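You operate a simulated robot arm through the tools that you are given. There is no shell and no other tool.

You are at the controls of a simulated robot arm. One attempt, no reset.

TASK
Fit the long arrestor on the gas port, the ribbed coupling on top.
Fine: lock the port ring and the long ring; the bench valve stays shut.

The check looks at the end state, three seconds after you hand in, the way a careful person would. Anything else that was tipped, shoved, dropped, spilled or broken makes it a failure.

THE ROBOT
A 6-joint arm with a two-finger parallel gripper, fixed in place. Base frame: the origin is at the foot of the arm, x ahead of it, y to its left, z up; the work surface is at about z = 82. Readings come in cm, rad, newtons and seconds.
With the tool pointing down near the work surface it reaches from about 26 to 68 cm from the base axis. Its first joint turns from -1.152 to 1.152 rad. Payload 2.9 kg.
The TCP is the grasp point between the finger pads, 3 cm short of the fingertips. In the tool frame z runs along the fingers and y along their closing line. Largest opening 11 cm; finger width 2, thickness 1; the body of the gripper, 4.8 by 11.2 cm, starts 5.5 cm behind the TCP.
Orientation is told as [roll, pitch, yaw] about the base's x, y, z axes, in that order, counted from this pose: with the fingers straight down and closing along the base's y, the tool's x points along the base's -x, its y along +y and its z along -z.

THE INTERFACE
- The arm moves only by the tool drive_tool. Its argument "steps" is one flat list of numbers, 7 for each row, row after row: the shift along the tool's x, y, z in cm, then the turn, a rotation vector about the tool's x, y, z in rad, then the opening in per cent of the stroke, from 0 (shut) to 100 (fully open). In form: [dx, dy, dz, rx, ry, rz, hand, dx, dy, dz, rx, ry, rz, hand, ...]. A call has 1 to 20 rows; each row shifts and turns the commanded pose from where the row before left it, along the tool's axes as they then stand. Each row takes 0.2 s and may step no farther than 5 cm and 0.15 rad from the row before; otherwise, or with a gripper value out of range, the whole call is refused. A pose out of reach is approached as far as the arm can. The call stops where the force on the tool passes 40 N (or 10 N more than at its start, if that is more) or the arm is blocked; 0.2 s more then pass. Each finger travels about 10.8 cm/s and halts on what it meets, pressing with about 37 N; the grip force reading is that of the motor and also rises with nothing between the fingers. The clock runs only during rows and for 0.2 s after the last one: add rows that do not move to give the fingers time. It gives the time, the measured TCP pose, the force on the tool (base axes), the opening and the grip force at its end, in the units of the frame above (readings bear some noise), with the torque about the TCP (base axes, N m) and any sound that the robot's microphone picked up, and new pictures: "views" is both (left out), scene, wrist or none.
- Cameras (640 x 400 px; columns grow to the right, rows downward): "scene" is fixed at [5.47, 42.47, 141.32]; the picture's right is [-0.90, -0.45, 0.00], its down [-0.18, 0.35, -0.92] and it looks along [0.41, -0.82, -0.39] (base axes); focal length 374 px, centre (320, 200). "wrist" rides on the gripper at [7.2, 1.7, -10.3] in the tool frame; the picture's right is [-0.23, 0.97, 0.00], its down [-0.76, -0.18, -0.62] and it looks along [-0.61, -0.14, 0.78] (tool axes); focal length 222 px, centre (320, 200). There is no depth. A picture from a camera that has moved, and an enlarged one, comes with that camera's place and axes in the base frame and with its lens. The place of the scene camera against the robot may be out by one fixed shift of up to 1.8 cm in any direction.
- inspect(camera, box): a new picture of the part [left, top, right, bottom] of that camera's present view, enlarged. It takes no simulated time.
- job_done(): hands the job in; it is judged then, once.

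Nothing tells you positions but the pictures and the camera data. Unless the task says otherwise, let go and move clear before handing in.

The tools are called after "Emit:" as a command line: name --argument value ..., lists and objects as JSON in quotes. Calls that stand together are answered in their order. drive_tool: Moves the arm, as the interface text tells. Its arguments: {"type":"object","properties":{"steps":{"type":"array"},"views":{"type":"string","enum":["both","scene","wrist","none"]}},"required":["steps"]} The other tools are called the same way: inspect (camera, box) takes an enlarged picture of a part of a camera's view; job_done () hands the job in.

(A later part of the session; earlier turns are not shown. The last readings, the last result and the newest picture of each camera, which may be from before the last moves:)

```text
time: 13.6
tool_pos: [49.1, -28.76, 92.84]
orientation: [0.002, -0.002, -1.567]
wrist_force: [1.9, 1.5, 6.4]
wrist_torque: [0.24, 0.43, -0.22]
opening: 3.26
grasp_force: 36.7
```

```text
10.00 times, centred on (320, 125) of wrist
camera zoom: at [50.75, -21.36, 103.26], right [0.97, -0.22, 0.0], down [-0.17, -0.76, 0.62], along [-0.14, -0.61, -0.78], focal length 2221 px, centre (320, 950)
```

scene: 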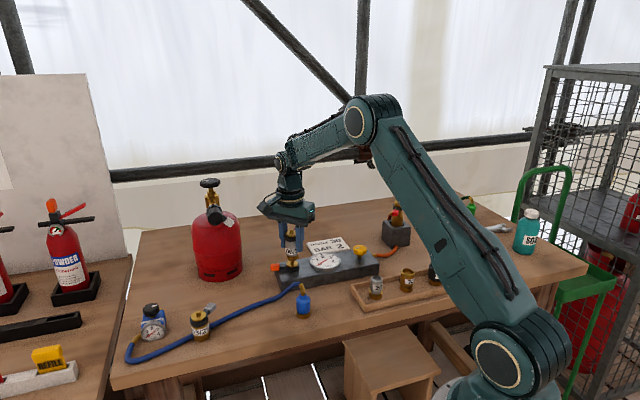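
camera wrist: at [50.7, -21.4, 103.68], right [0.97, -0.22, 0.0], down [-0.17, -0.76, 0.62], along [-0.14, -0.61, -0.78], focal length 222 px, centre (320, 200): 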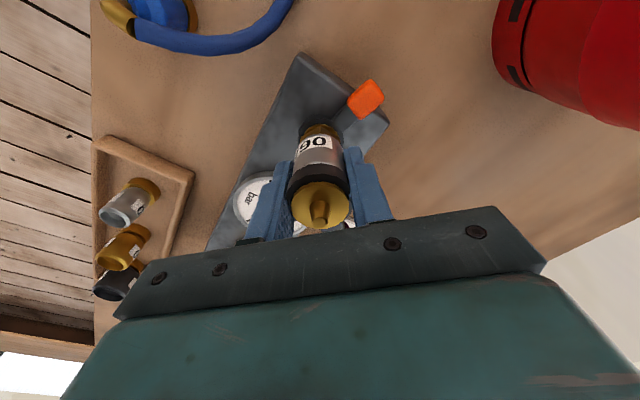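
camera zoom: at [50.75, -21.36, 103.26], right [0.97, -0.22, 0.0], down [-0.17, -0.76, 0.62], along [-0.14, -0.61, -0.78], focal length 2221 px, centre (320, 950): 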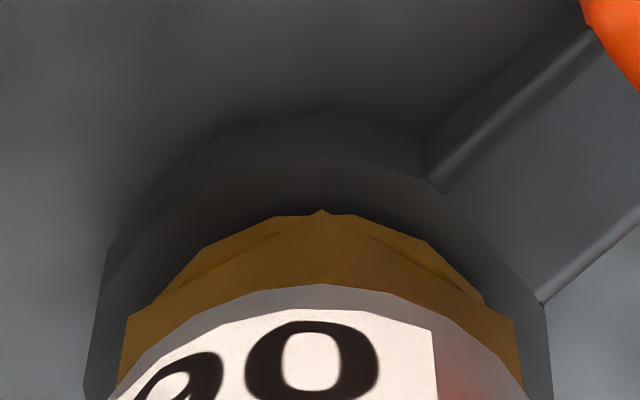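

Contact has started with a small side force toward +x/+y, so the cone is nudging the arrestor that way. I'll follow by 0.08 cm in x and y and press lightly.

Emit:
drive_tool --steps '[0.08, 0.08, 0, 0, 0, 0, 20, 0, 0, 0, 0, 0, 0, 20]' --views "none"

Emit:
drive_tool --steps '[0, 0, 0.1, 0, 0, 0, 20, 0, 0, 0, 0, 0, 0, 20]' --views "none"

Emit:
inspect --camera "scene" --box '[276, 252, 308, 272]'

```text
time: 14.2
tool_pos: [49.14, -28.76, 93.02]
orientation: [0.0, 0.0, -1.568]
wrist_force: [-3.1, -1.6, 9.5]
wrist_torque: [0.02, 0.31, -0.08]
opening: 3.25
grasp_force: 36.7
```

```text
time: 14.8
tool_pos: [49.15, -28.78, 92.99]
orientation: [0.002, -0.002, -1.569]
wrist_force: [-7.1, -4.6, 23.1]
wrist_torque: [0.15, 0.74, -0.28]
opening: 3.23
grasp_force: 36.8
```

```text
16.00 times, centred on (292, 262) of scene
camera zoom: at [5.42, 42.48, 141.32], right [-0.9, -0.45, 0.0], down [-0.17, 0.35, -0.92], along [0.41, -0.82, -0.39], focal length 5989 px, centre (768, -792)
```

zoom: 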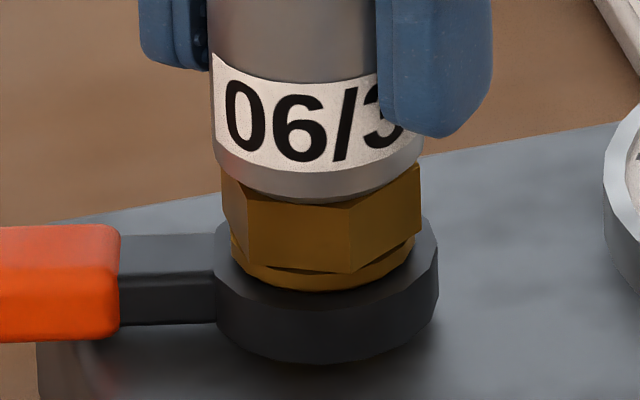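

The hex is flush on the port disc (seated) with a light press. I'll relieve the side load, then open the fingers and check that the arrestor stands on its own.

Emit:
drive_tool --steps '[-0.04, -0.05, -0.1, 0, 0, 0, 20, 0, 0, 0, 0, 0, 0, 20]' --views "none"

Emit:
drive_tool --steps '[0, 0, 0, 0, 0, 0, 36, 0, 0, 0, 0, 0, 0, 62, 0, 0, 0, 0, 0, 0, 62, 0, 0, 0, 0, 0, 0, 62]' --views "both"

Emit:
inspect --camera "scene" --box '[268, 222, 324, 278]'

Emit:
inspect --camera "wrist" --box '[230, 90, 410, 240]'

```text
time: 15.4
tool_pos: [49.1, -28.74, 92.97]
orientation: [0.002, -0.002, -1.567]
wrist_force: [-1.4, -4.6, 19.7]
wrist_torque: [-0.16, 0.56, -0.35]
opening: 3.25
grasp_force: 37.0
```

```text
time: 16.4
tool_pos: [49.03, -28.57, 92.94]
orientation: [0.0, 0.0, -1.566]
wrist_force: [-0.1, 0.3, -0.4]
wrist_torque: [-0.01, 0.02, -0.01]
opening: 6.82
grasp_force: 0.1
camera wrist: at [50.74, -21.34, 103.18], right [0.97, -0.22, 0.0], down [-0.17, -0.76, 0.62], along [-0.14, -0.61, -0.78], focal length 222 px, centre (320, 200)
```

scene: 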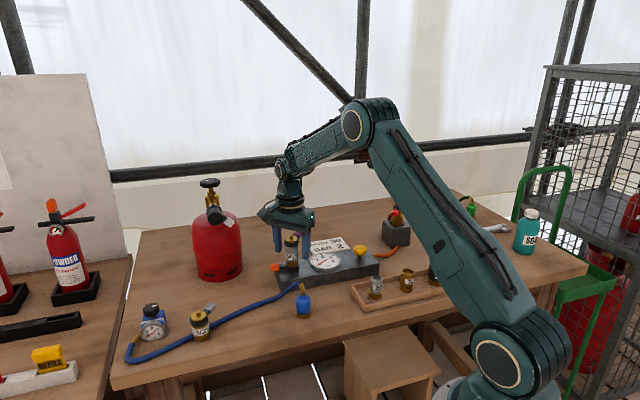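
wrist: 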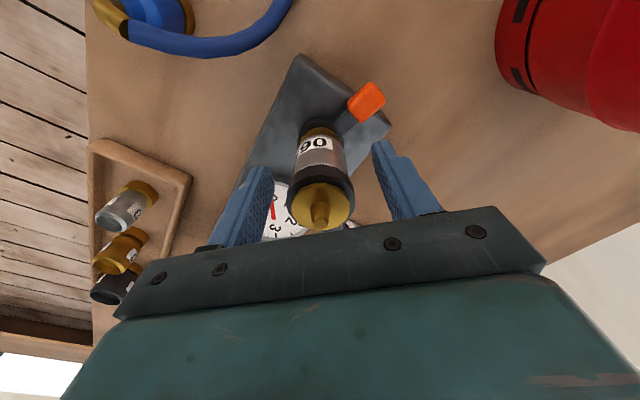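

```text
7.14 times, centred on (296, 250) of scene
camera zoom: at [5.47, 42.47, 141.32], right [-0.9, -0.45, 0.0], down [-0.18, 0.35, -0.92], along [0.41, -0.82, -0.39], focal length 2674 px, centre (491, -157)
```

zoom: 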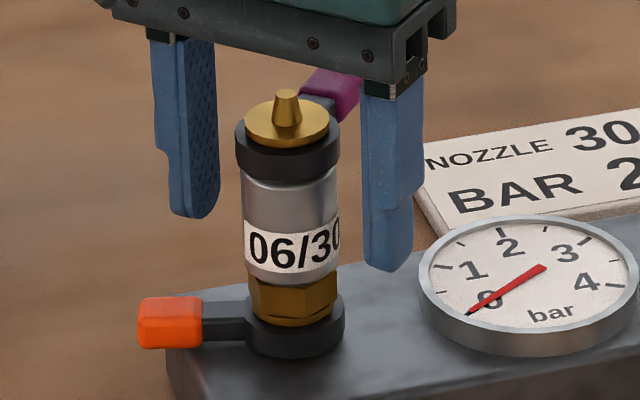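

```text
2.67 times, centred on (320, 165) of wrist
camera zoom: at [50.74, -21.34, 103.18], right [0.97, -0.22, 0.0], down [-0.17, -0.76, 0.62], along [-0.14, -0.61, -0.78], focal length 592 px, centre (320, 293)
```

zoom: 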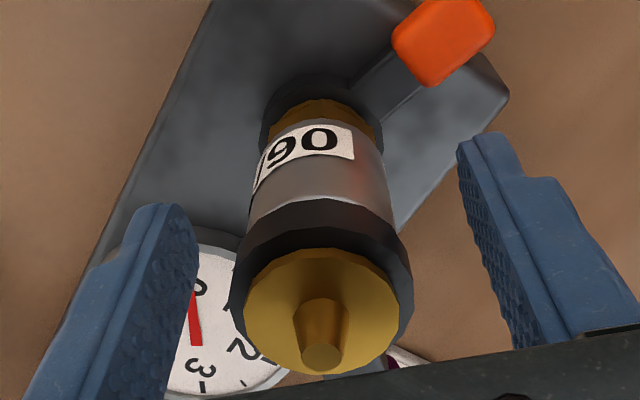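

The arrestor stands upright on the port. I'll verify the seating closely, then lift away and study the ring for the lock travel.

Emit:
inspect --camera "scene" --box '[276, 252, 308, 272]'

Emit:
drive_tool --steps '[0, 0, -2, 0, 0, 0, 62, 0, 0, -3, 0, 0, 0, 62, 0, 0, -4, 0, 0, 0, 62, 0, 0, -4, 0, 0, 0, 62, 0, 0, 0, 0, 0, 0, 62]' --views "both"

Emit:
inspect --camera "wrist" --box '[260, 50, 400, 150]'

Emit:
inspect --camera "scene" --box '[262, 226, 318, 282]'

```text
16.00 times, centred on (292, 262) of scene
camera zoom: at [5.47, 42.47, 141.32], right [-0.9, -0.45, 0.0], down [-0.18, 0.35, -0.92], along [0.41, -0.82, -0.39], focal length 5989 px, centre (768, -792)
```

zoom: 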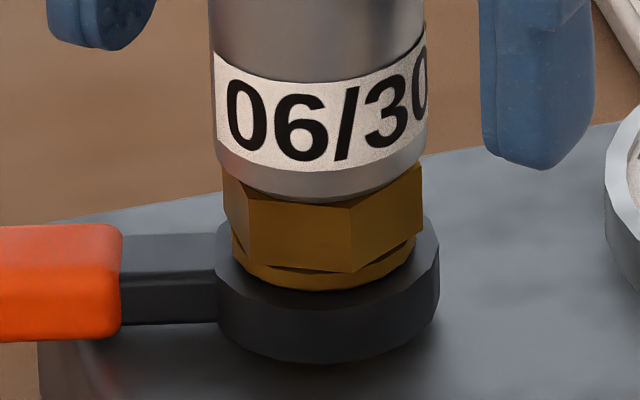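

```text
time: 17.6
tool_pos: [49.07, -28.72, 105.95]
orientation: [-0.001, -0.001, -1.568]
wrist_force: [-0.3, -0.6, 0.3]
wrist_torque: [0.0, -0.03, 0.01]
opening: 6.81
grasp_force: 0.0
camera wrist: at [50.76, -21.39, 116.28], right [0.97, -0.22, 0.0], down [-0.17, -0.76, 0.62], along [-0.14, -0.61, -0.78], focal length 222 px, centre (320, 200)
```

scene: 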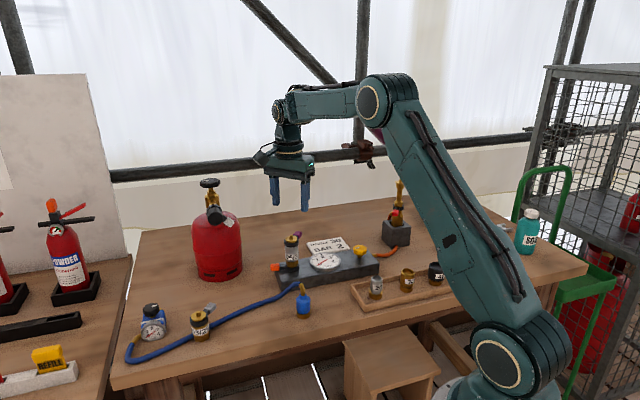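
wrist: 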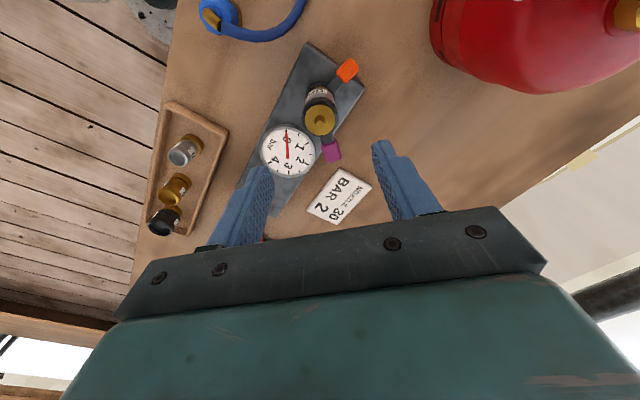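

```text
4.00 times, centred on (330, 100) of wrist
camera zoom: at [50.76, -21.39, 116.28], right [0.97, -0.22, 0.0], down [-0.17, -0.76, 0.62], along [-0.14, -0.61, -0.78], focal length 888 px, centre (280, 600)
```

zoom: 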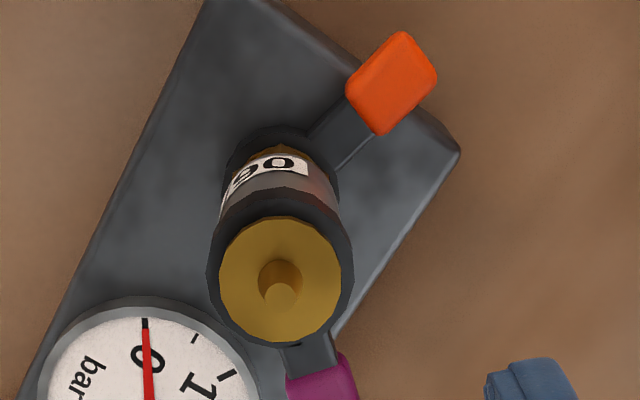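

```text
7.14 times, centred on (290, 254) of scene
camera zoom: at [5.47, 42.47, 141.32], right [-0.9, -0.45, 0.0], down [-0.18, 0.35, -0.92], along [0.41, -0.82, -0.39], focal length 2674 px, centre (534, -186)
```

zoom: 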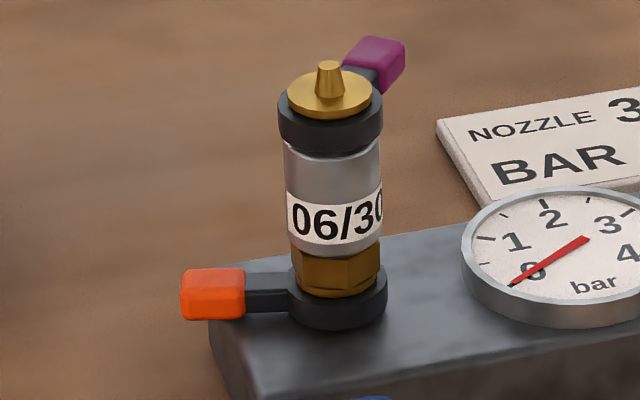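

The long arrestor is seated on the port. Next is the port ring: its orange tab points about 31° from +x at radius ~4.4 cm (z 85.7–87). I'll turn the tool back to zero yaw, close the fingers and move above the tab's +y side.

Emit:
drive_tool --steps '[0, 0, 0, 0, 0, -0.1425, 40, 0, 0, 0, 0, 0, -0.1425, 20, 0, 0, 0, 0, 0, -0.1425, 0, 0, 0, 0, 0, 0, -0.1425, 0, 0, 0, 0, 0, 0, -0.1425, 0, 0, 0, 0, 0, 0, -0.1425, 0, 0, 0, 0, 0, 0, -0.1425, 0, 0, 0, 0, 0, 0, -0.1425, 0, 0, 0, 0, 0, 0, -0.1425, 0, 0, 0, 0, 0, 0, -0.1425, 0, 0, 0, 0, 0, 0, -0.1425, 0, -1.25, 2.05, 1, 0, 0, 0, 0, -1.25, 2.05, 2, 0, 0, 0, 0, 0, 0, 3, 0, 0, 0, 0, 0, 0, 0, 0, 0, 0, 0]' --views "both"

Emit:
inspect --camera "wrist" --box '[220, 60, 420, 210]'

```text
time: 20.8
tool_pos: [51.66, -24.7, 99.87]
orientation: [0.0, -0.001, 0.0]
wrist_force: [-0.3, -0.3, -0.2]
wrist_torque: [0.02, 0.0, 0.06]
opening: 0.02
grasp_force: 37.4
camera wrist: at [44.42, -22.88, 110.15], right [0.23, 0.97, 0.0], down [0.76, -0.18, 0.62], along [0.61, -0.14, -0.78], focal length 222 px, centre (320, 200)
```

scene: 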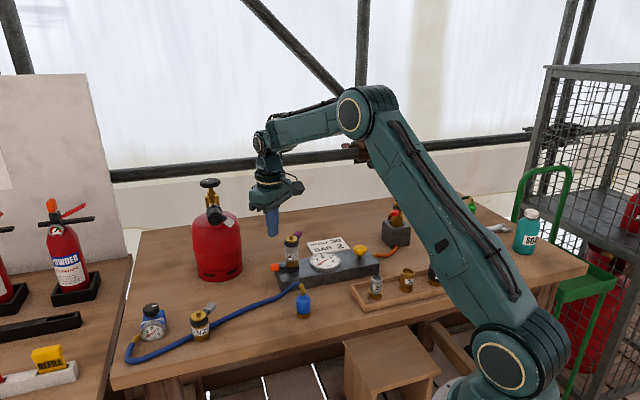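
wrist: 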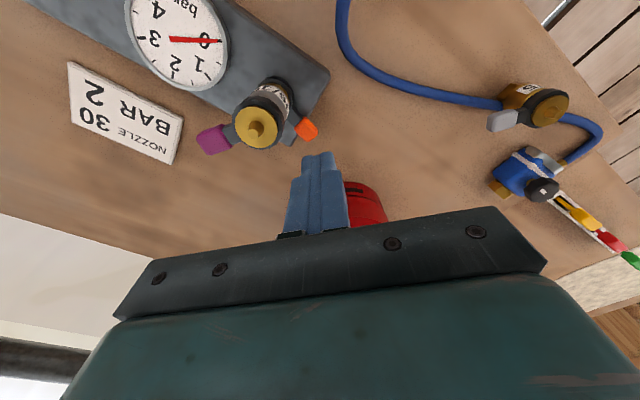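

```text
2.67 times, centred on (320, 135) of wrist
camera zoom: at [44.42, -22.88, 110.15], right [0.23, 0.97, 0.0], down [0.76, -0.18, 0.62], along [0.61, -0.14, -0.78], focal length 592 px, centre (320, 373)
```

zoom: 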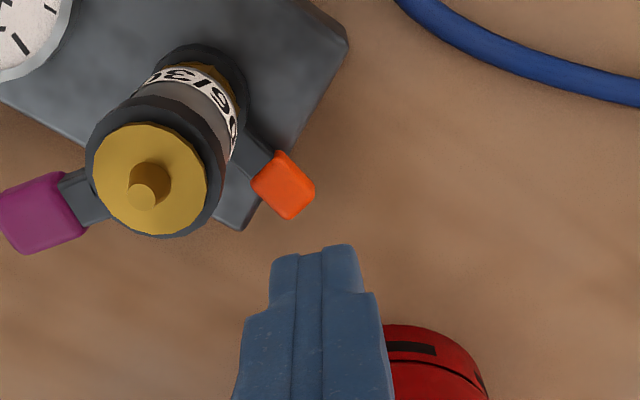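

The tab centre is at about (52.9, -26.3). I'll lower the closed fingers beside it, just off the block's end, to fingertip height 86.3, and check before pushing.

Emit:
drive_tool --steps '[0.12, 0.6, 2.5, 0, 0, 0, 0, 0, 0, 3, 0, 0, 0, 0, 0, 0, 3, 0, 0, 0, 0, 0, 0, 2.1, 0, 0, 0, 0, 0, 0, 0, 0, 0, 0, 0]' --views "both"

Emit:
inspect --camera "wrist" --box '[220, 60, 420, 230]'

Emit:
inspect --camera "scene" --box '[245, 210, 325, 290]'

```text
time: 21.9
tool_pos: [51.62, -24.03, 90.18]
orientation: [-0.005, -0.008, -0.006]
wrist_force: [-0.7, 0.3, 5.9]
wrist_torque: [-0.34, 0.12, -0.01]
opening: 0.02
grasp_force: 37.0
stopped in row 5: the force on the tool passed its limit at 51 N (the readings are from after the stop); the commanded pose is now the measured one
camera wrist: at [44.36, -22.23, 100.39], right [0.23, 0.97, 0.0], down [0.76, -0.18, 0.63], along [0.61, -0.15, -0.78], focal length 222 px, centre (320, 200)
```

scene: 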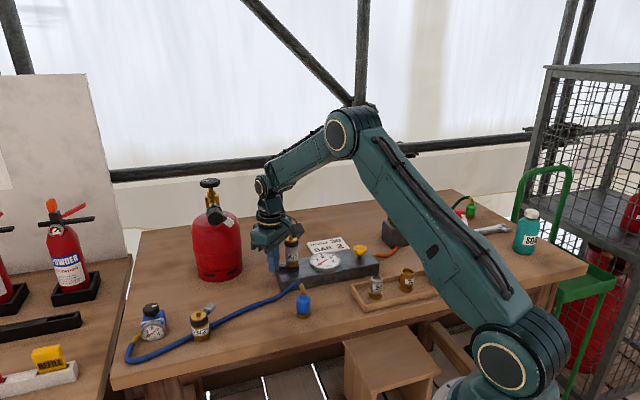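
wrist: 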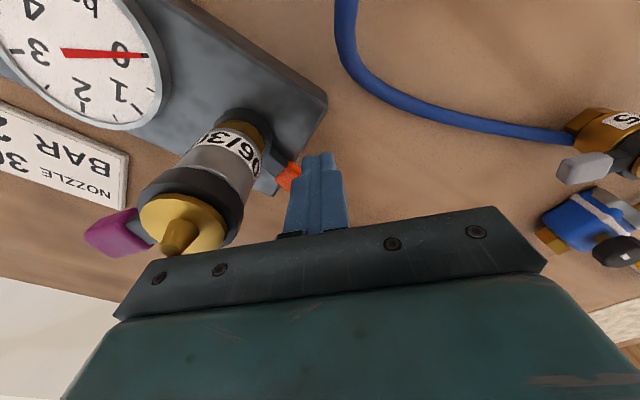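

```text
2.35 times, centred on (320, 145) of wrist
camera zoom: at [44.36, -22.23, 100.39], right [0.23, 0.97, 0.0], down [0.76, -0.18, 0.63], along [0.61, -0.15, -0.78], focal length 523 px, centre (320, 329)
```

zoom: 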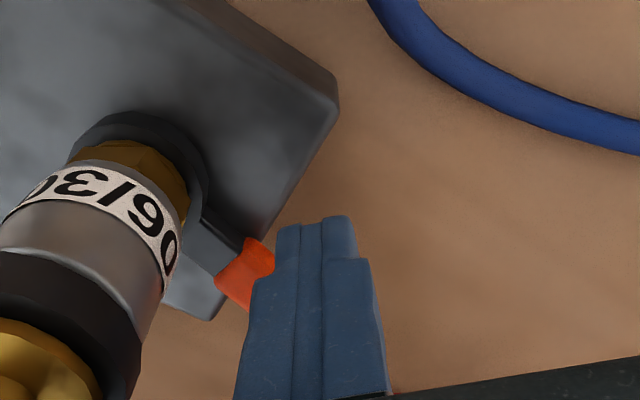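

```text
5.00 times, centred on (285, 250) of scene
camera zoom: at [5.45, 42.48, 141.32], right [-0.9, -0.45, 0.0], down [-0.18, 0.35, -0.92], along [0.41, -0.82, -0.39], focal length 1872 px, centre (495, -50)
```

zoom: 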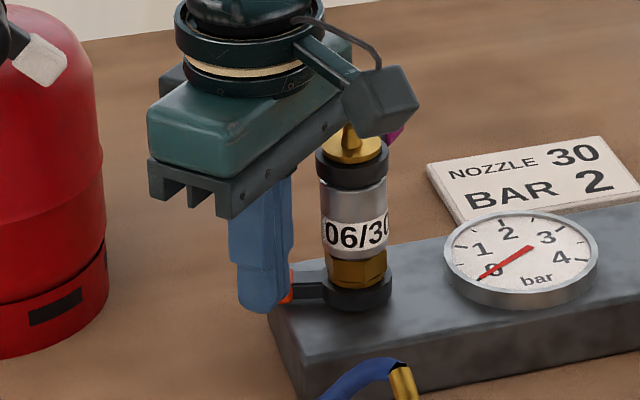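

The stop was the palm corner touching the top of the arrestor's nipple (the torque points to it), not the tab. I'll lift straight up and check that the arrestor is unharmed.

Emit:
drive_tool --steps '[0, 0, -2, 0, 0, 0, 0, 0, 0, -4, 0, 0, 0, 0, 0, 0, -4, 0, 0, 0, 0, 0, 0, 0, 0, 0, 0, 0]' --views "both"

Emit:
inspect --camera "scene" --box '[262, 226, 318, 282]'

Emit:
inspect --camera "wrist" --box '[180, 60, 360, 180]'

```text
time: 22.9
tool_pos: [51.58, -24.02, 100.03]
orientation: [-0.006, -0.006, -0.005]
wrist_force: [-0.7, -0.4, -0.2]
wrist_torque: [0.0, 0.01, 0.0]
opening: 0.0
grasp_force: 36.7
camera wrist: at [44.25, -22.27, 110.31], right [0.23, 0.97, 0.0], down [0.76, -0.18, 0.63], along [0.61, -0.15, -0.78], focal length 222 px, centre (320, 200)
```

scene: 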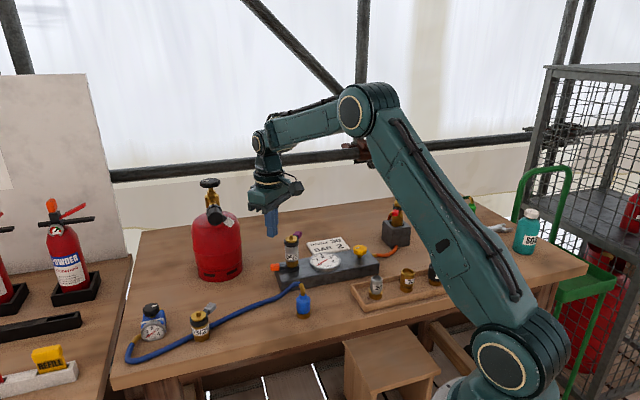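
wrist: 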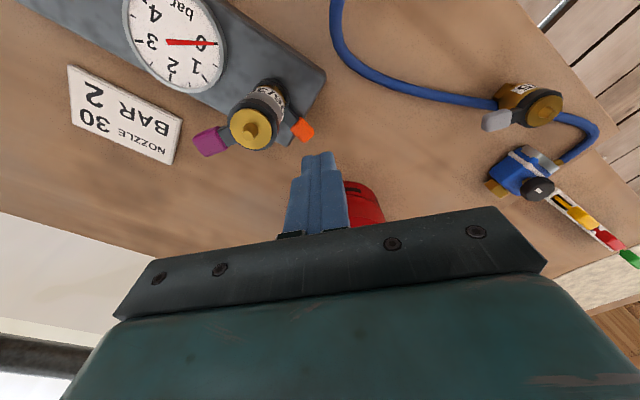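

```text
7.14 times, centred on (290, 254) of scene
camera zoom: at [5.47, 42.47, 141.32], right [-0.9, -0.45, 0.0], down [-0.18, 0.35, -0.92], along [0.41, -0.82, -0.39], focal length 2674 px, centre (534, -186)
```

zoom: 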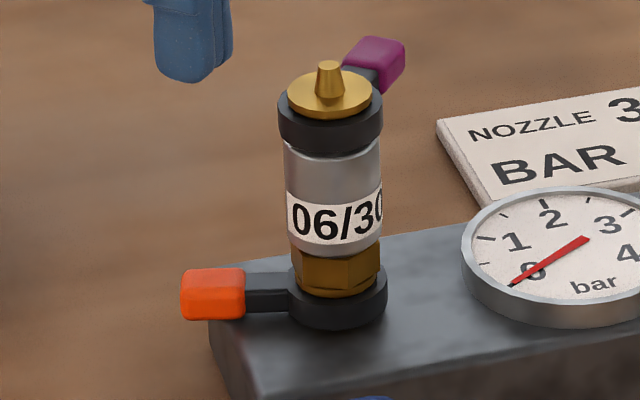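

```text
3.33 times, centred on (270, 120) of wrist
camera zoom: at [44.25, -22.27, 110.31], right [0.23, 0.97, 0.0], down [0.76, -0.18, 0.63], along [0.61, -0.15, -0.78], focal length 740 px, centre (487, 467)
```

zoom: 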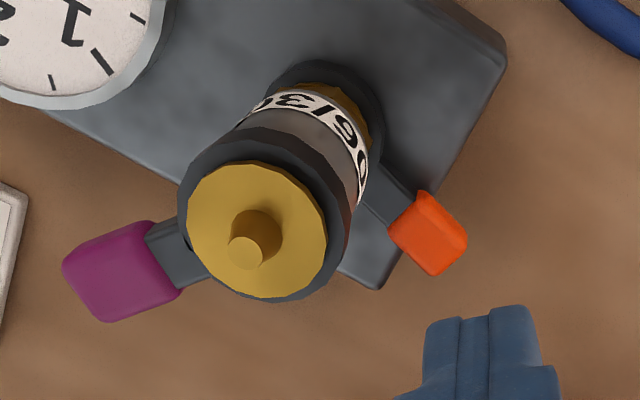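

The arrestor is undisturbed. I'll turn the tool so its narrow side faces the arrestor (yaw aligned with the tab direction), so the palm stays clear, and lower again beside the tab.

Emit:
drive_tool --steps '[0, 0, 0, -0.006, 0.006, -0.141, 0, 0, 0, 0, 0, 0, -0.141, 0, 0, 0, 0, 0, 0, -0.141, 0, 0, 0, 0, 0, 0, -0.141, 0, -0.318, -0.152, 3, 0, 0, 0, 0, 0, 0, 3, 0, 0, 0, 0, 0, 0, 0, 0, 0, 0, 0]' --views "both"

Emit:
inspect --camera "wrist" --box '[220, 60, 420, 230]'

```text
time: 24.5
tool_pos: [51.86, -23.91, 94.14]
orientation: [-0.001, 0.0, 0.562]
wrist_force: [0.5, 0.4, -0.6]
wrist_torque: [0.03, 0.01, 0.02]
opening: 0.0
grasp_force: 36.7
camera wrist: at [44.86, -26.37, 104.41], right [-0.32, 0.95, 0.0], down [0.74, 0.25, 0.62], along [0.59, 0.2, -0.78], focal length 222 px, centre (320, 200)
```

scene: 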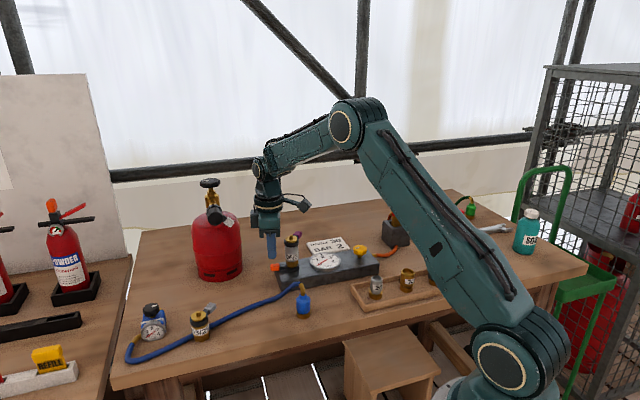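
wrist: 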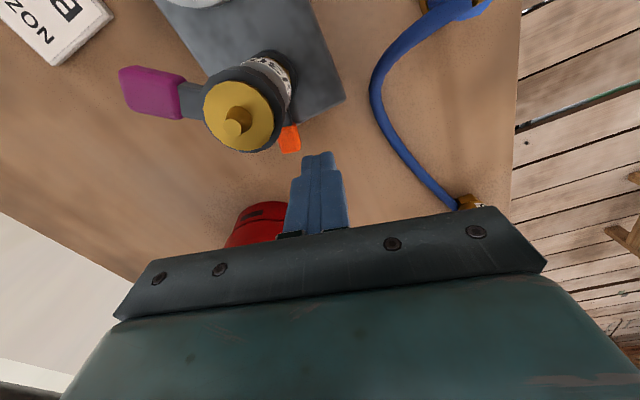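

```text
2.35 times, centred on (320, 145) of wrist
camera zoom: at [44.86, -26.37, 104.41], right [-0.32, 0.95, 0.0], down [0.74, 0.25, 0.62], along [0.59, 0.2, -0.78], focal length 523 px, centre (320, 329)
```

zoom: 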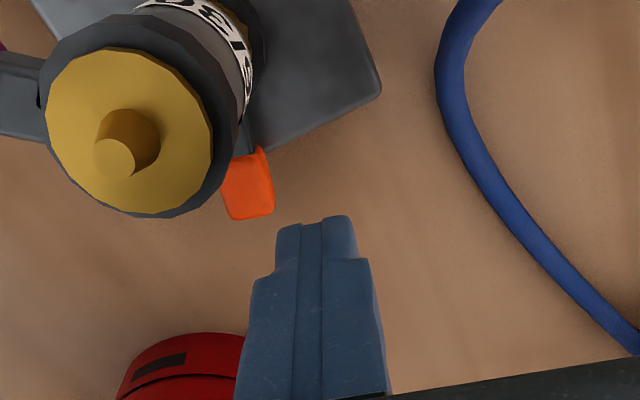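

The finger now sits alongside the tab with the palm clear of the arrestor. I'll lower to working height.

Emit:
drive_tool --steps '[0, 0, 2, 0, 0, 0, 0, 0, 0, 2, 0, 0, 0, 0, 0, 0, 0.8, 0, 0, 0, 0, 0, 0, 0, 0, 0, 0, 0]' --views "both"

Emit:
inspect --camera "wrist" --box '[200, 60, 400, 230]'

Emit:
inspect --camera "scene" --box '[245, 220, 325, 290]'

```text
time: 25.5
tool_pos: [51.94, -23.88, 89.36]
orientation: [0.002, 0.001, 0.559]
wrist_force: [-1.2, -0.1, 0.1]
wrist_torque: [0.0, 0.0, -0.01]
opening: 0.01
grasp_force: 37.3
camera wrist: at [44.86, -26.31, 99.59], right [-0.32, 0.95, 0.0], down [0.74, 0.25, 0.62], along [0.59, 0.2, -0.78], focal length 222 px, centre (320, 200)
```

scene: 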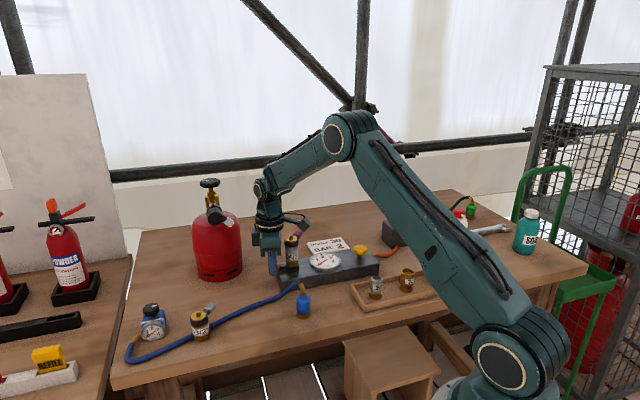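
wrist: 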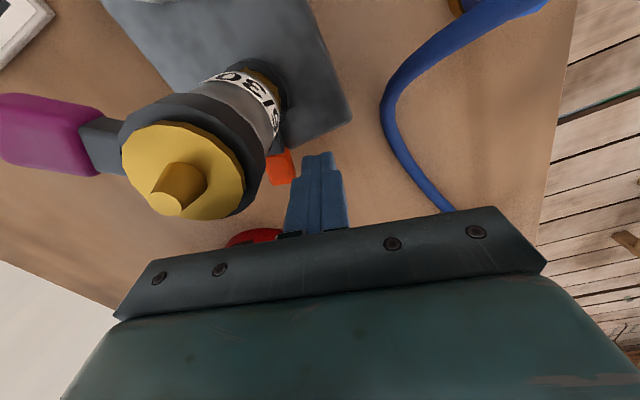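

```text
2.35 times, centred on (300, 145) of wrist
camera zoom: at [44.86, -26.31, 99.59], right [-0.32, 0.95, 0.0], down [0.74, 0.25, 0.62], along [0.59, 0.2, -0.78], focal length 523 px, centre (367, 329)
```

zoom: 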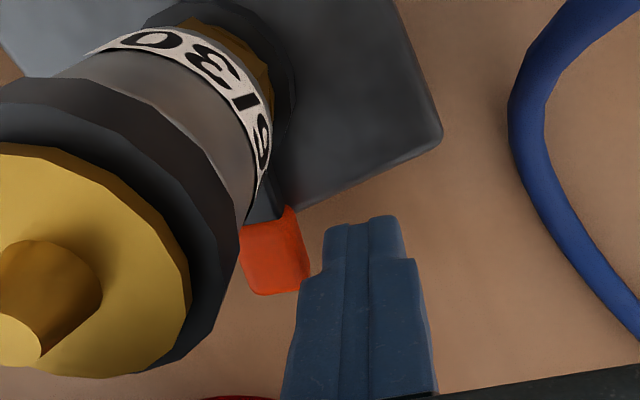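

```text
5.71 times, centred on (285, 255) of scene
camera zoom: at [5.47, 42.47, 141.32], right [-0.9, -0.45, 0.0], down [-0.18, 0.35, -0.92], along [0.41, -0.82, -0.39], focal length 2139 px, centre (520, -114)
```

zoom: 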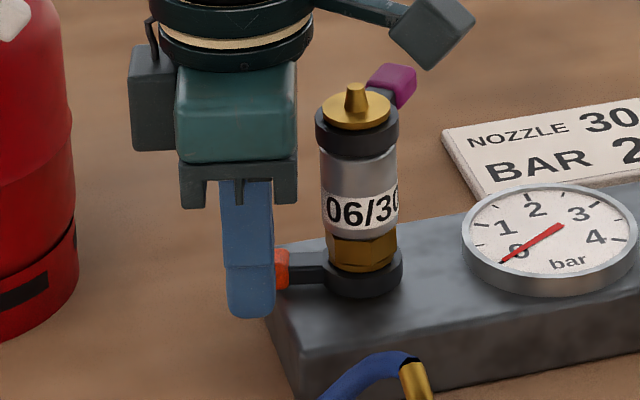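

The closed fingers are beside the tab with no contact. I'll start a small clockwise sweep (about 0.25 rad) around the port axis and read the force.

Emit:
drive_tool --steps '[-0.113, -0.25, 0, 0, 0, 0.05, 0, -0.113, -0.25, 0, 0, 0, 0.05, 0, -0.113, -0.25, 0, 0, 0, 0.05, 0, -0.113, -0.25, 0, 0, 0, 0.05, 0, -0.113, -0.25, 0, 0, 0, 0.05, 0]' --views "both"

Emit:
inspect --camera "wrist" --box '[200, 60, 400, 230]'

```text
time: 26.7
tool_pos: [52.87, -24.58, 89.19]
orientation: [0.007, 0.006, 0.313]
wrist_force: [-13.4, 16.2, 8.9]
wrist_torque: [0.37, 0.29, 0.04]
opening: 0.0
grasp_force: 37.0
camera wrist: at [45.47, -25.21, 99.59], right [-0.08, 1.0, 0.01], down [0.78, 0.06, 0.62], along [0.62, 0.06, -0.79], focal length 222 px, centre (320, 200)
```

scene: 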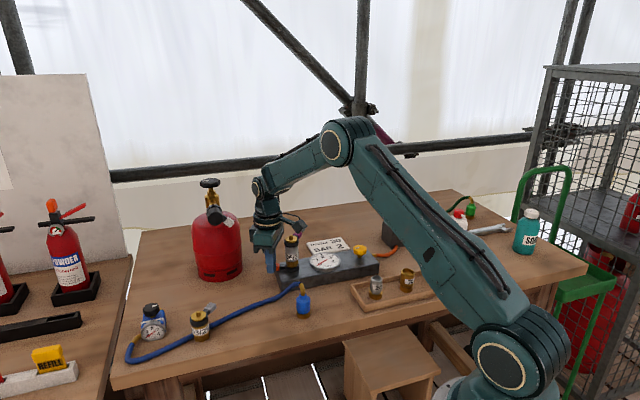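
wrist: 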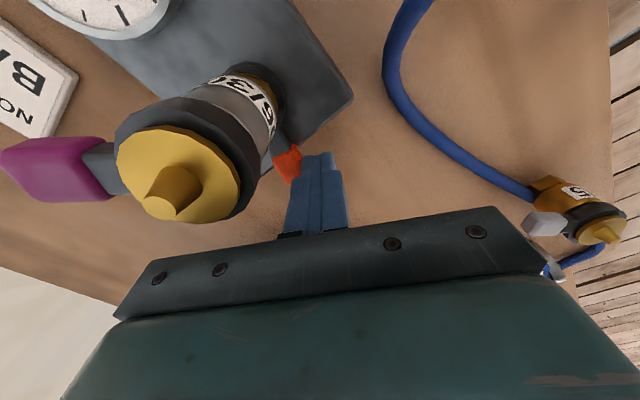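

```text
2.35 times, centred on (300, 145) of wrist
camera zoom: at [45.47, -25.21, 99.59], right [-0.08, 1.0, 0.01], down [0.78, 0.06, 0.62], along [0.62, 0.06, -0.79], focal length 523 px, centre (367, 329)
```

zoom: 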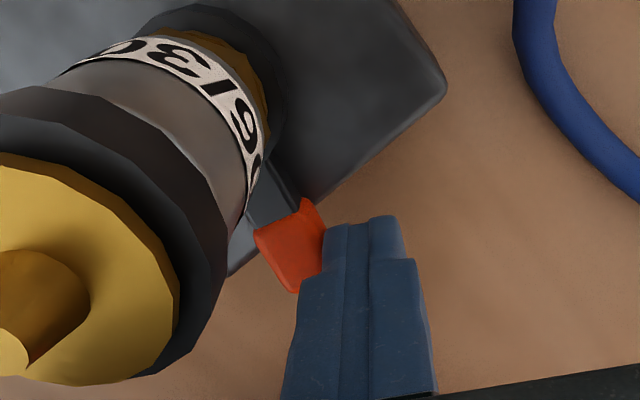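

Clockwise meets a firm stop (about 21 N with hardly any tab motion), so the ring most likely locks counter-clockwise. I'll back off, lift, and go to the other side of the tab.

Emit:
drive_tool --steps '[0.113, 0.25, 0, 0, 0, -0.05, 0, 0.113, 0.25, 0, 0, 0, -0.05, 0, 0.113, 0.25, 0, 0, 0, -0.05, 0, 0.113, 0.25, 0, 0, 0, -0.05, 0, 0.113, 0.25, 0, 0, 0, -0.05, 0, 0, 0, -3, 0, 0, 0, 0, 0, 0, -3, 0, 0, 0, 0, 0, 0, -4, 0, 0, 0, 0, 0, 0, 0, 0, 0, 0, 0]' --views "both"

Emit:
inspect --camera "wrist" --box '[180, 40, 380, 190]'

Emit:
inspect --camera "scene" --box '[262, 226, 318, 282]'

```text
time: 28.7
tool_pos: [52.05, -23.88, 99.12]
orientation: [0.003, -0.001, 0.557]
wrist_force: [-0.9, 0.9, -0.4]
wrist_torque: [0.02, 0.03, 0.01]
opening: 0.01
grasp_force: 37.2
camera wrist: at [44.98, -26.23, 109.6], right [-0.32, 0.95, 0.0], down [0.74, 0.25, 0.62], along [0.59, 0.2, -0.78], focal length 222 px, centre (320, 200)
```

scene: 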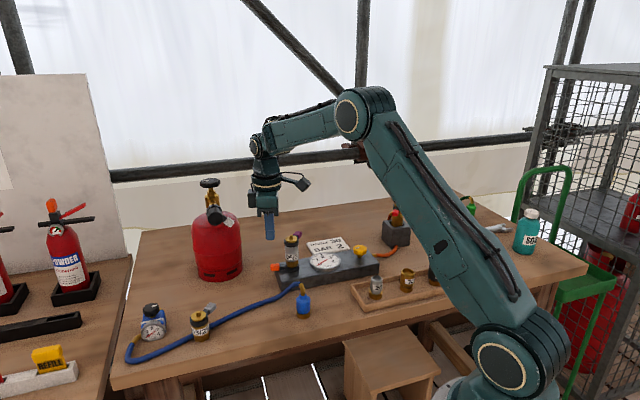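
wrist: 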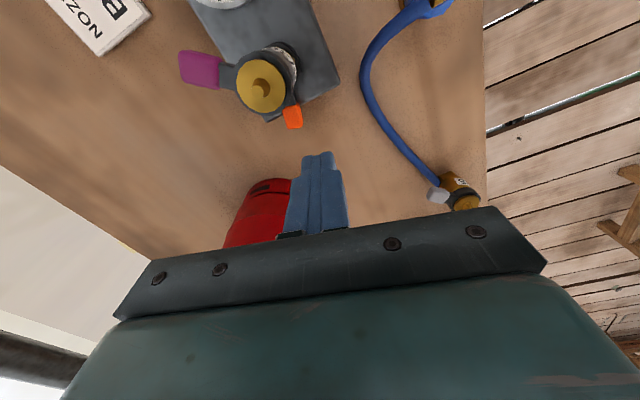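

```text
2.67 times, centred on (280, 115) of wrist
camera zoom: at [44.98, -26.23, 109.6], right [-0.32, 0.95, 0.0], down [0.74, 0.25, 0.62], along [0.59, 0.2, -0.78], focal length 592 px, centre (427, 427)
```

zoom: 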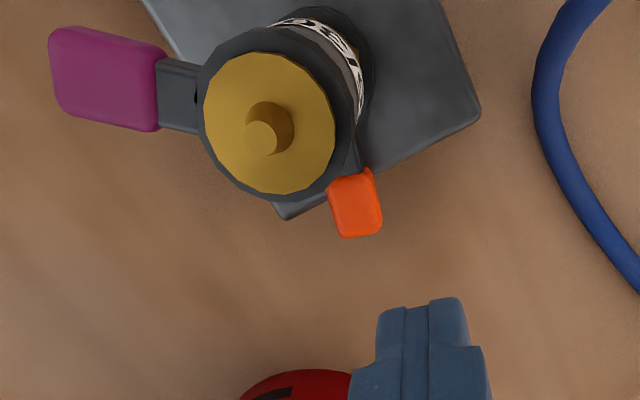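

```text
7.14 times, centred on (290, 254) of scene
camera zoom: at [5.47, 42.47, 141.32], right [-0.9, -0.45, 0.0], down [-0.18, 0.35, -0.92], along [0.41, -0.82, -0.39], focal length 2674 px, centre (534, -186)
```

zoom: 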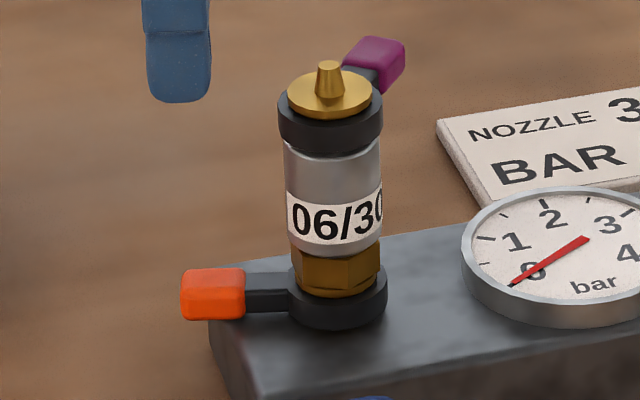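

The tab and arrestor are unchanged. Now I'll go to the tab's other side (about (54.3, -28.4)) at zero yaw, with palm clear of the arrestor, and lower.

Emit:
drive_tool --steps '[0, 0, -1, 0, 0, 0.139, 0, 0, 0, 0, 0, 0, 0.139, 0, 0, 0, 0, 0, 0, 0.139, 0, 0, 0, 0, 0, 0, 0.14, 0, -1.15, -2.25, 0, 0, 0, 0, 0, -1.15, -2.25, 0, 0, 0, 0, 0, 0, 0, 3, 0, 0, 0, 0, 0, 0, 3, 0, 0, 0, 0, 0, 0, 2.5, 0, 0, 0, 0, 0, 0, 0, 0, 0, 0, 0]' --views "both"

Emit:
inspect --camera "wrist" --box '[200, 60, 400, 230]'

```text
time: 30.9
tool_pos: [54.21, -28.29, 91.71]
orientation: [-0.001, 0.0, 0.001]
wrist_force: [-0.8, -0.2, 0.2]
wrist_torque: [-0.04, -0.02, -0.01]
opening: 0.03
grasp_force: 37.0
camera wrist: at [46.98, -26.66, 102.06], right [0.23, 0.97, 0.0], down [0.76, -0.18, 0.62], along [0.61, -0.14, -0.78], focal length 222 px, centre (320, 200)
```

scene: 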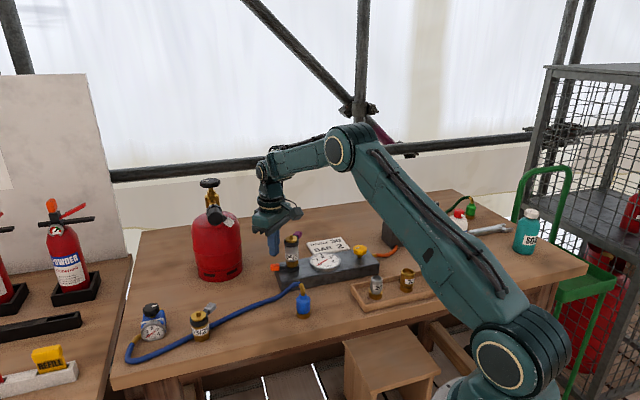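
wrist: 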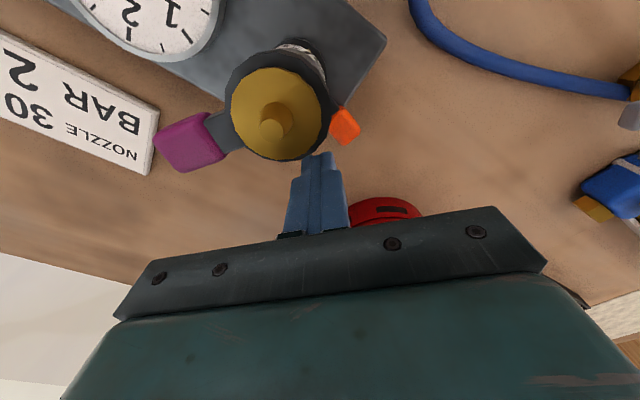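

```text
2.35 times, centred on (300, 145) of wrist
camera zoom: at [46.98, -26.66, 102.06], right [0.23, 0.97, 0.0], down [0.76, -0.18, 0.62], along [0.61, -0.14, -0.78], focal length 523 px, centre (367, 329)
```

zoom: 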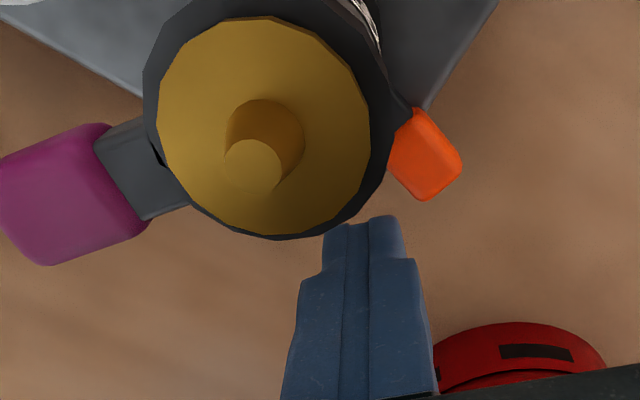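

The finger is on the near side of the tab. I'll lower the rest of the way and sweep counter-clockwise by a small amount, reading the force.

Emit:
drive_tool --steps '[-0.1, -0.1, 1.5, 0, 0, 0, 0, 0, 0, 0.9, 0, 0, 0, 0, 0, 0, 0, 0, 0, 0, 0]' --views "wrist"

Emit:
inspect --camera "wrist" --box '[200, 60, 400, 230]'

Emit:
inspect --camera "scene" --box '[245, 220, 325, 290]'

```text
time: 31.7
tool_pos: [54.31, -28.52, 89.23]
orientation: [0.002, -0.001, 0.001]
wrist_force: [0.3, -0.2, 0.7]
wrist_torque: [0.0, 0.04, -0.02]
opening: 0.0
grasp_force: 37.1
camera wrist: at [47.09, -26.78, 99.62], right [0.23, 0.97, 0.0], down [0.76, -0.18, 0.62], along [0.61, -0.14, -0.78], focal length 222 px, centre (320, 200)
```

wrist: 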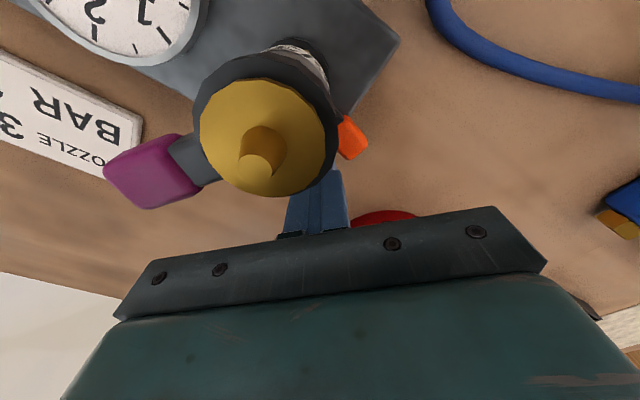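

```text
2.35 times, centred on (300, 145) of wrist
camera zoom: at [47.09, -26.78, 99.62], right [0.23, 0.97, 0.0], down [0.76, -0.18, 0.62], along [0.61, -0.14, -0.78], focal length 523 px, centre (367, 329)
```

zoom: 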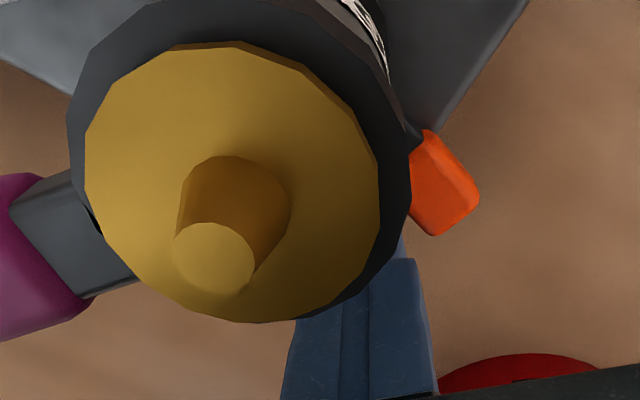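

```text
5.71 times, centred on (285, 255) of scene
camera zoom: at [5.47, 42.47, 141.32], right [-0.9, -0.45, 0.0], down [-0.18, 0.35, -0.92], along [0.41, -0.82, -0.39], focal length 2139 px, centre (520, -114)
```

zoom: 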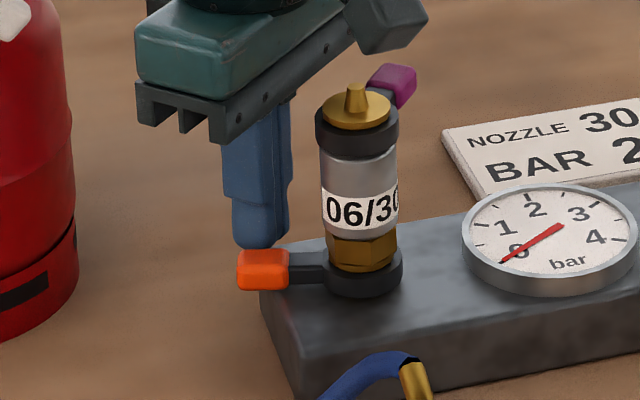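

Fingertip is behind the tab on its clockwise side. Now a small counter-clockwise sweep of 0.25 rad.

Emit:
drive_tool --steps '[0.016, 0.26, 0, 0, 0, -0.05, 0, 0.016, 0.26, 0, 0, 0, -0.05, 0, 0.016, 0.26, 0, 0, 0, -0.05, 0, 0.016, 0.26, 0, 0, 0, -0.05, 0, 0.016, 0.26, 0, 0, 0, -0.05, 0]' --views "both"

Emit:
inspect --camera "scene" --box '[245, 220, 325, 290]'

```text
time: 32.9
tool_pos: [54.24, -27.13, 89.31]
orientation: [0.003, 0.001, 0.253]
wrist_force: [1.2, 0.4, 0.3]
wrist_torque: [-0.04, -0.02, 0.01]
opening: 0.03
grasp_force: 36.8
camera wrist: at [46.69, -27.34, 99.66], right [-0.02, 1.0, 0.0], down [0.78, 0.02, 0.62], along [0.62, 0.02, -0.78], focal length 222 px, centre (320, 200)
```

scene: 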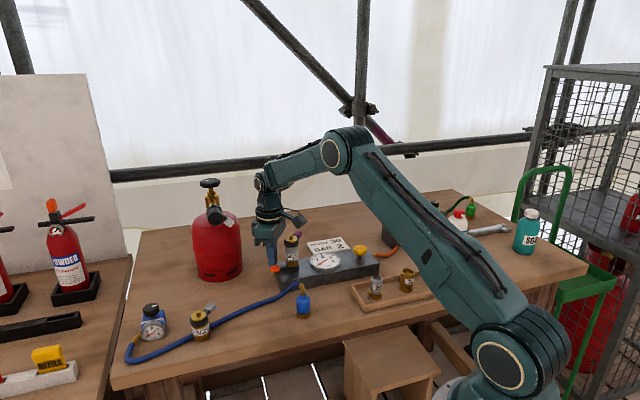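
wrist: 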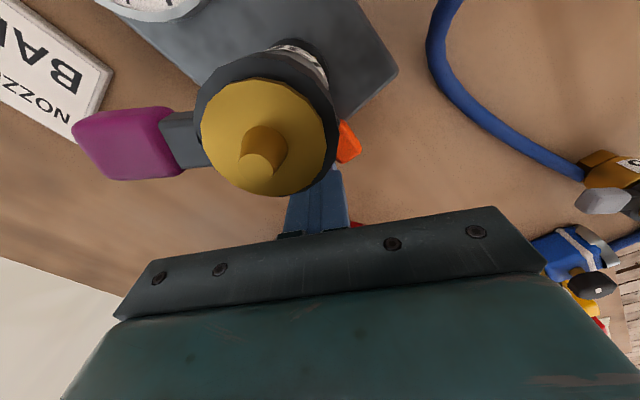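

```text
5.71 times, centred on (285, 255) of scene
camera zoom: at [5.47, 42.47, 141.32], right [-0.9, -0.45, 0.0], down [-0.18, 0.35, -0.92], along [0.41, -0.82, -0.39], focal length 2139 px, centre (520, -114)
```

zoom: 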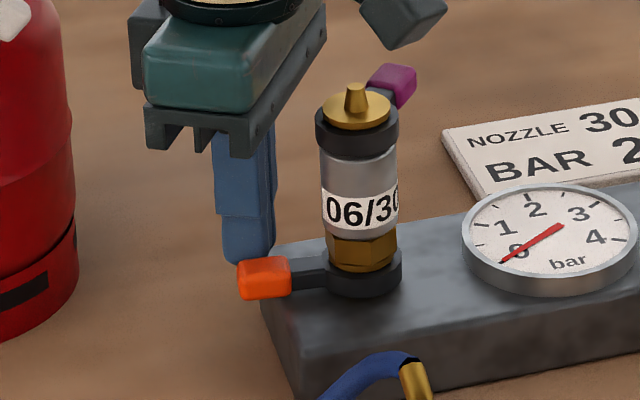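

The tab moves freely counter-clockwise. I'll keep sweeping in that direction, watching for a stop or click.

Emit:
drive_tool --steps '[0.044, 0.519, 0, 0, 0, -0.1, 0, 0.044, 0.519, 0, 0, 0, -0.1, 0, 0.044, 0.519, 0, 0, 0, -0.1, 0, 0.044, 0.519, 0, 0, 0, -0.1, 0, 0.044, 0.519, 0, 0, 0, -0.1, 0]' --views "both"

Emit:
inspect --camera "scene" --box '[245, 220, 325, 290]'

```text
time: 34.1
tool_pos: [52.94, -24.99, 89.33]
orientation: [0.002, 0.001, 0.754]
wrist_force: [0.1, 0.5, -0.5]
wrist_torque: [0.05, -0.02, 0.02]
opening: 0.0
grasp_force: 37.0
camera wrist: at [46.4, -28.68, 99.63], right [-0.5, 0.87, 0.0], down [0.68, 0.39, 0.62], along [0.54, 0.31, -0.78], focal length 222 px, centre (320, 200)
```

scene: 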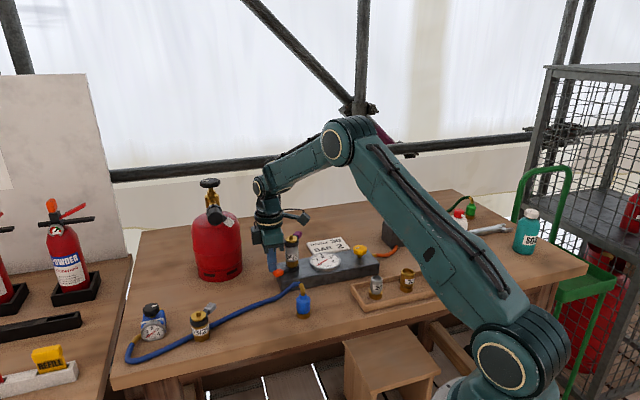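
wrist: 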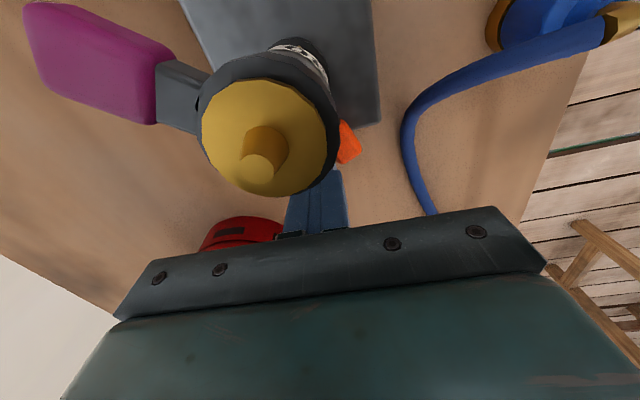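

```text
5.71 times, centred on (285, 255) of scene
camera zoom: at [5.47, 42.47, 141.32], right [-0.9, -0.45, 0.0], down [-0.18, 0.35, -0.92], along [0.41, -0.82, -0.39], focal length 2139 px, centre (520, -114)
```

zoom: 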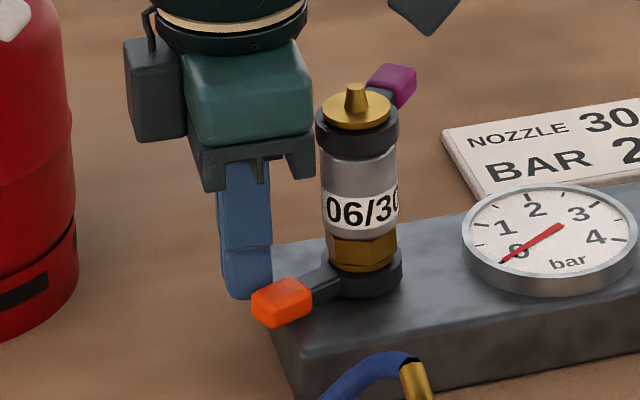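

The ring follows smoothly; I'll continue the sweep.

Emit:
drive_tool --steps '[0.044, 0.519, 0, 0, 0, -0.1, 0, 0.044, 0.519, 0, 0, 0, -0.1, 0, 0.044, 0.519, 0, 0, 0, -0.1, 0, 0.044, 0.519, 0, 0, 0, -0.1, 0]' --views "both"

Emit:
inspect --camera "scene" --box '[245, 220, 325, 290]'

```text
time: 35.1
tool_pos: [51.12, -23.72, 89.36]
orientation: [0.002, 0.001, 1.153]
wrist_force: [-0.7, -0.2, 0.2]
wrist_torque: [-0.02, 0.03, -0.02]
opening: 0.0
grasp_force: 37.1
camera wrist: at [46.64, -29.71, 99.66], right [-0.8, 0.6, 0.0], down [0.47, 0.62, 0.62], along [0.37, 0.5, -0.78], focal length 222 px, centre (320, 200)
```

scene: 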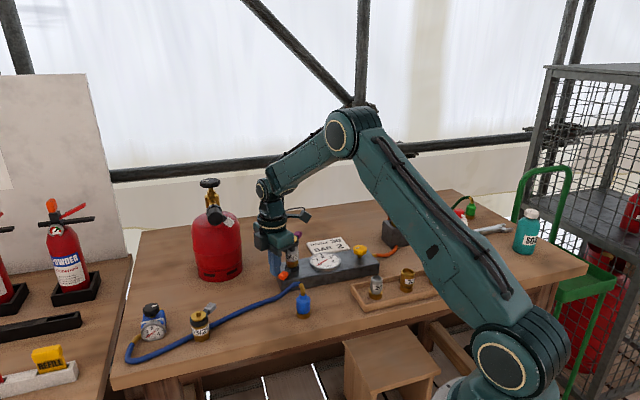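
wrist: 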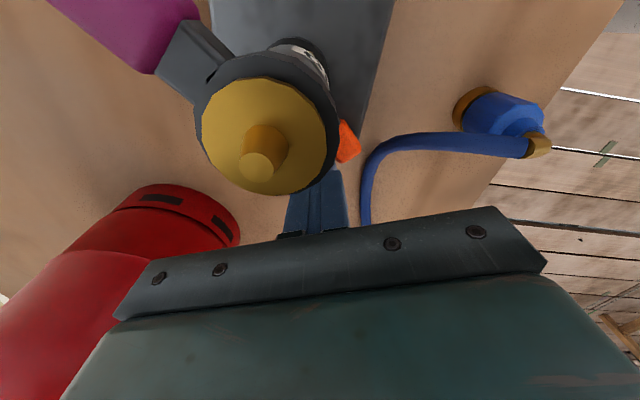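

```text
5.71 times, centred on (285, 255) of scene
camera zoom: at [5.47, 42.47, 141.32], right [-0.9, -0.45, 0.0], down [-0.18, 0.35, -0.92], along [0.41, -0.82, -0.39], focal length 2139 px, centre (520, -114)
```

zoom: 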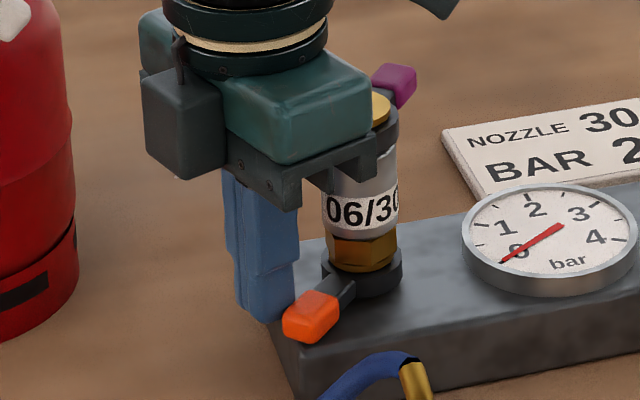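

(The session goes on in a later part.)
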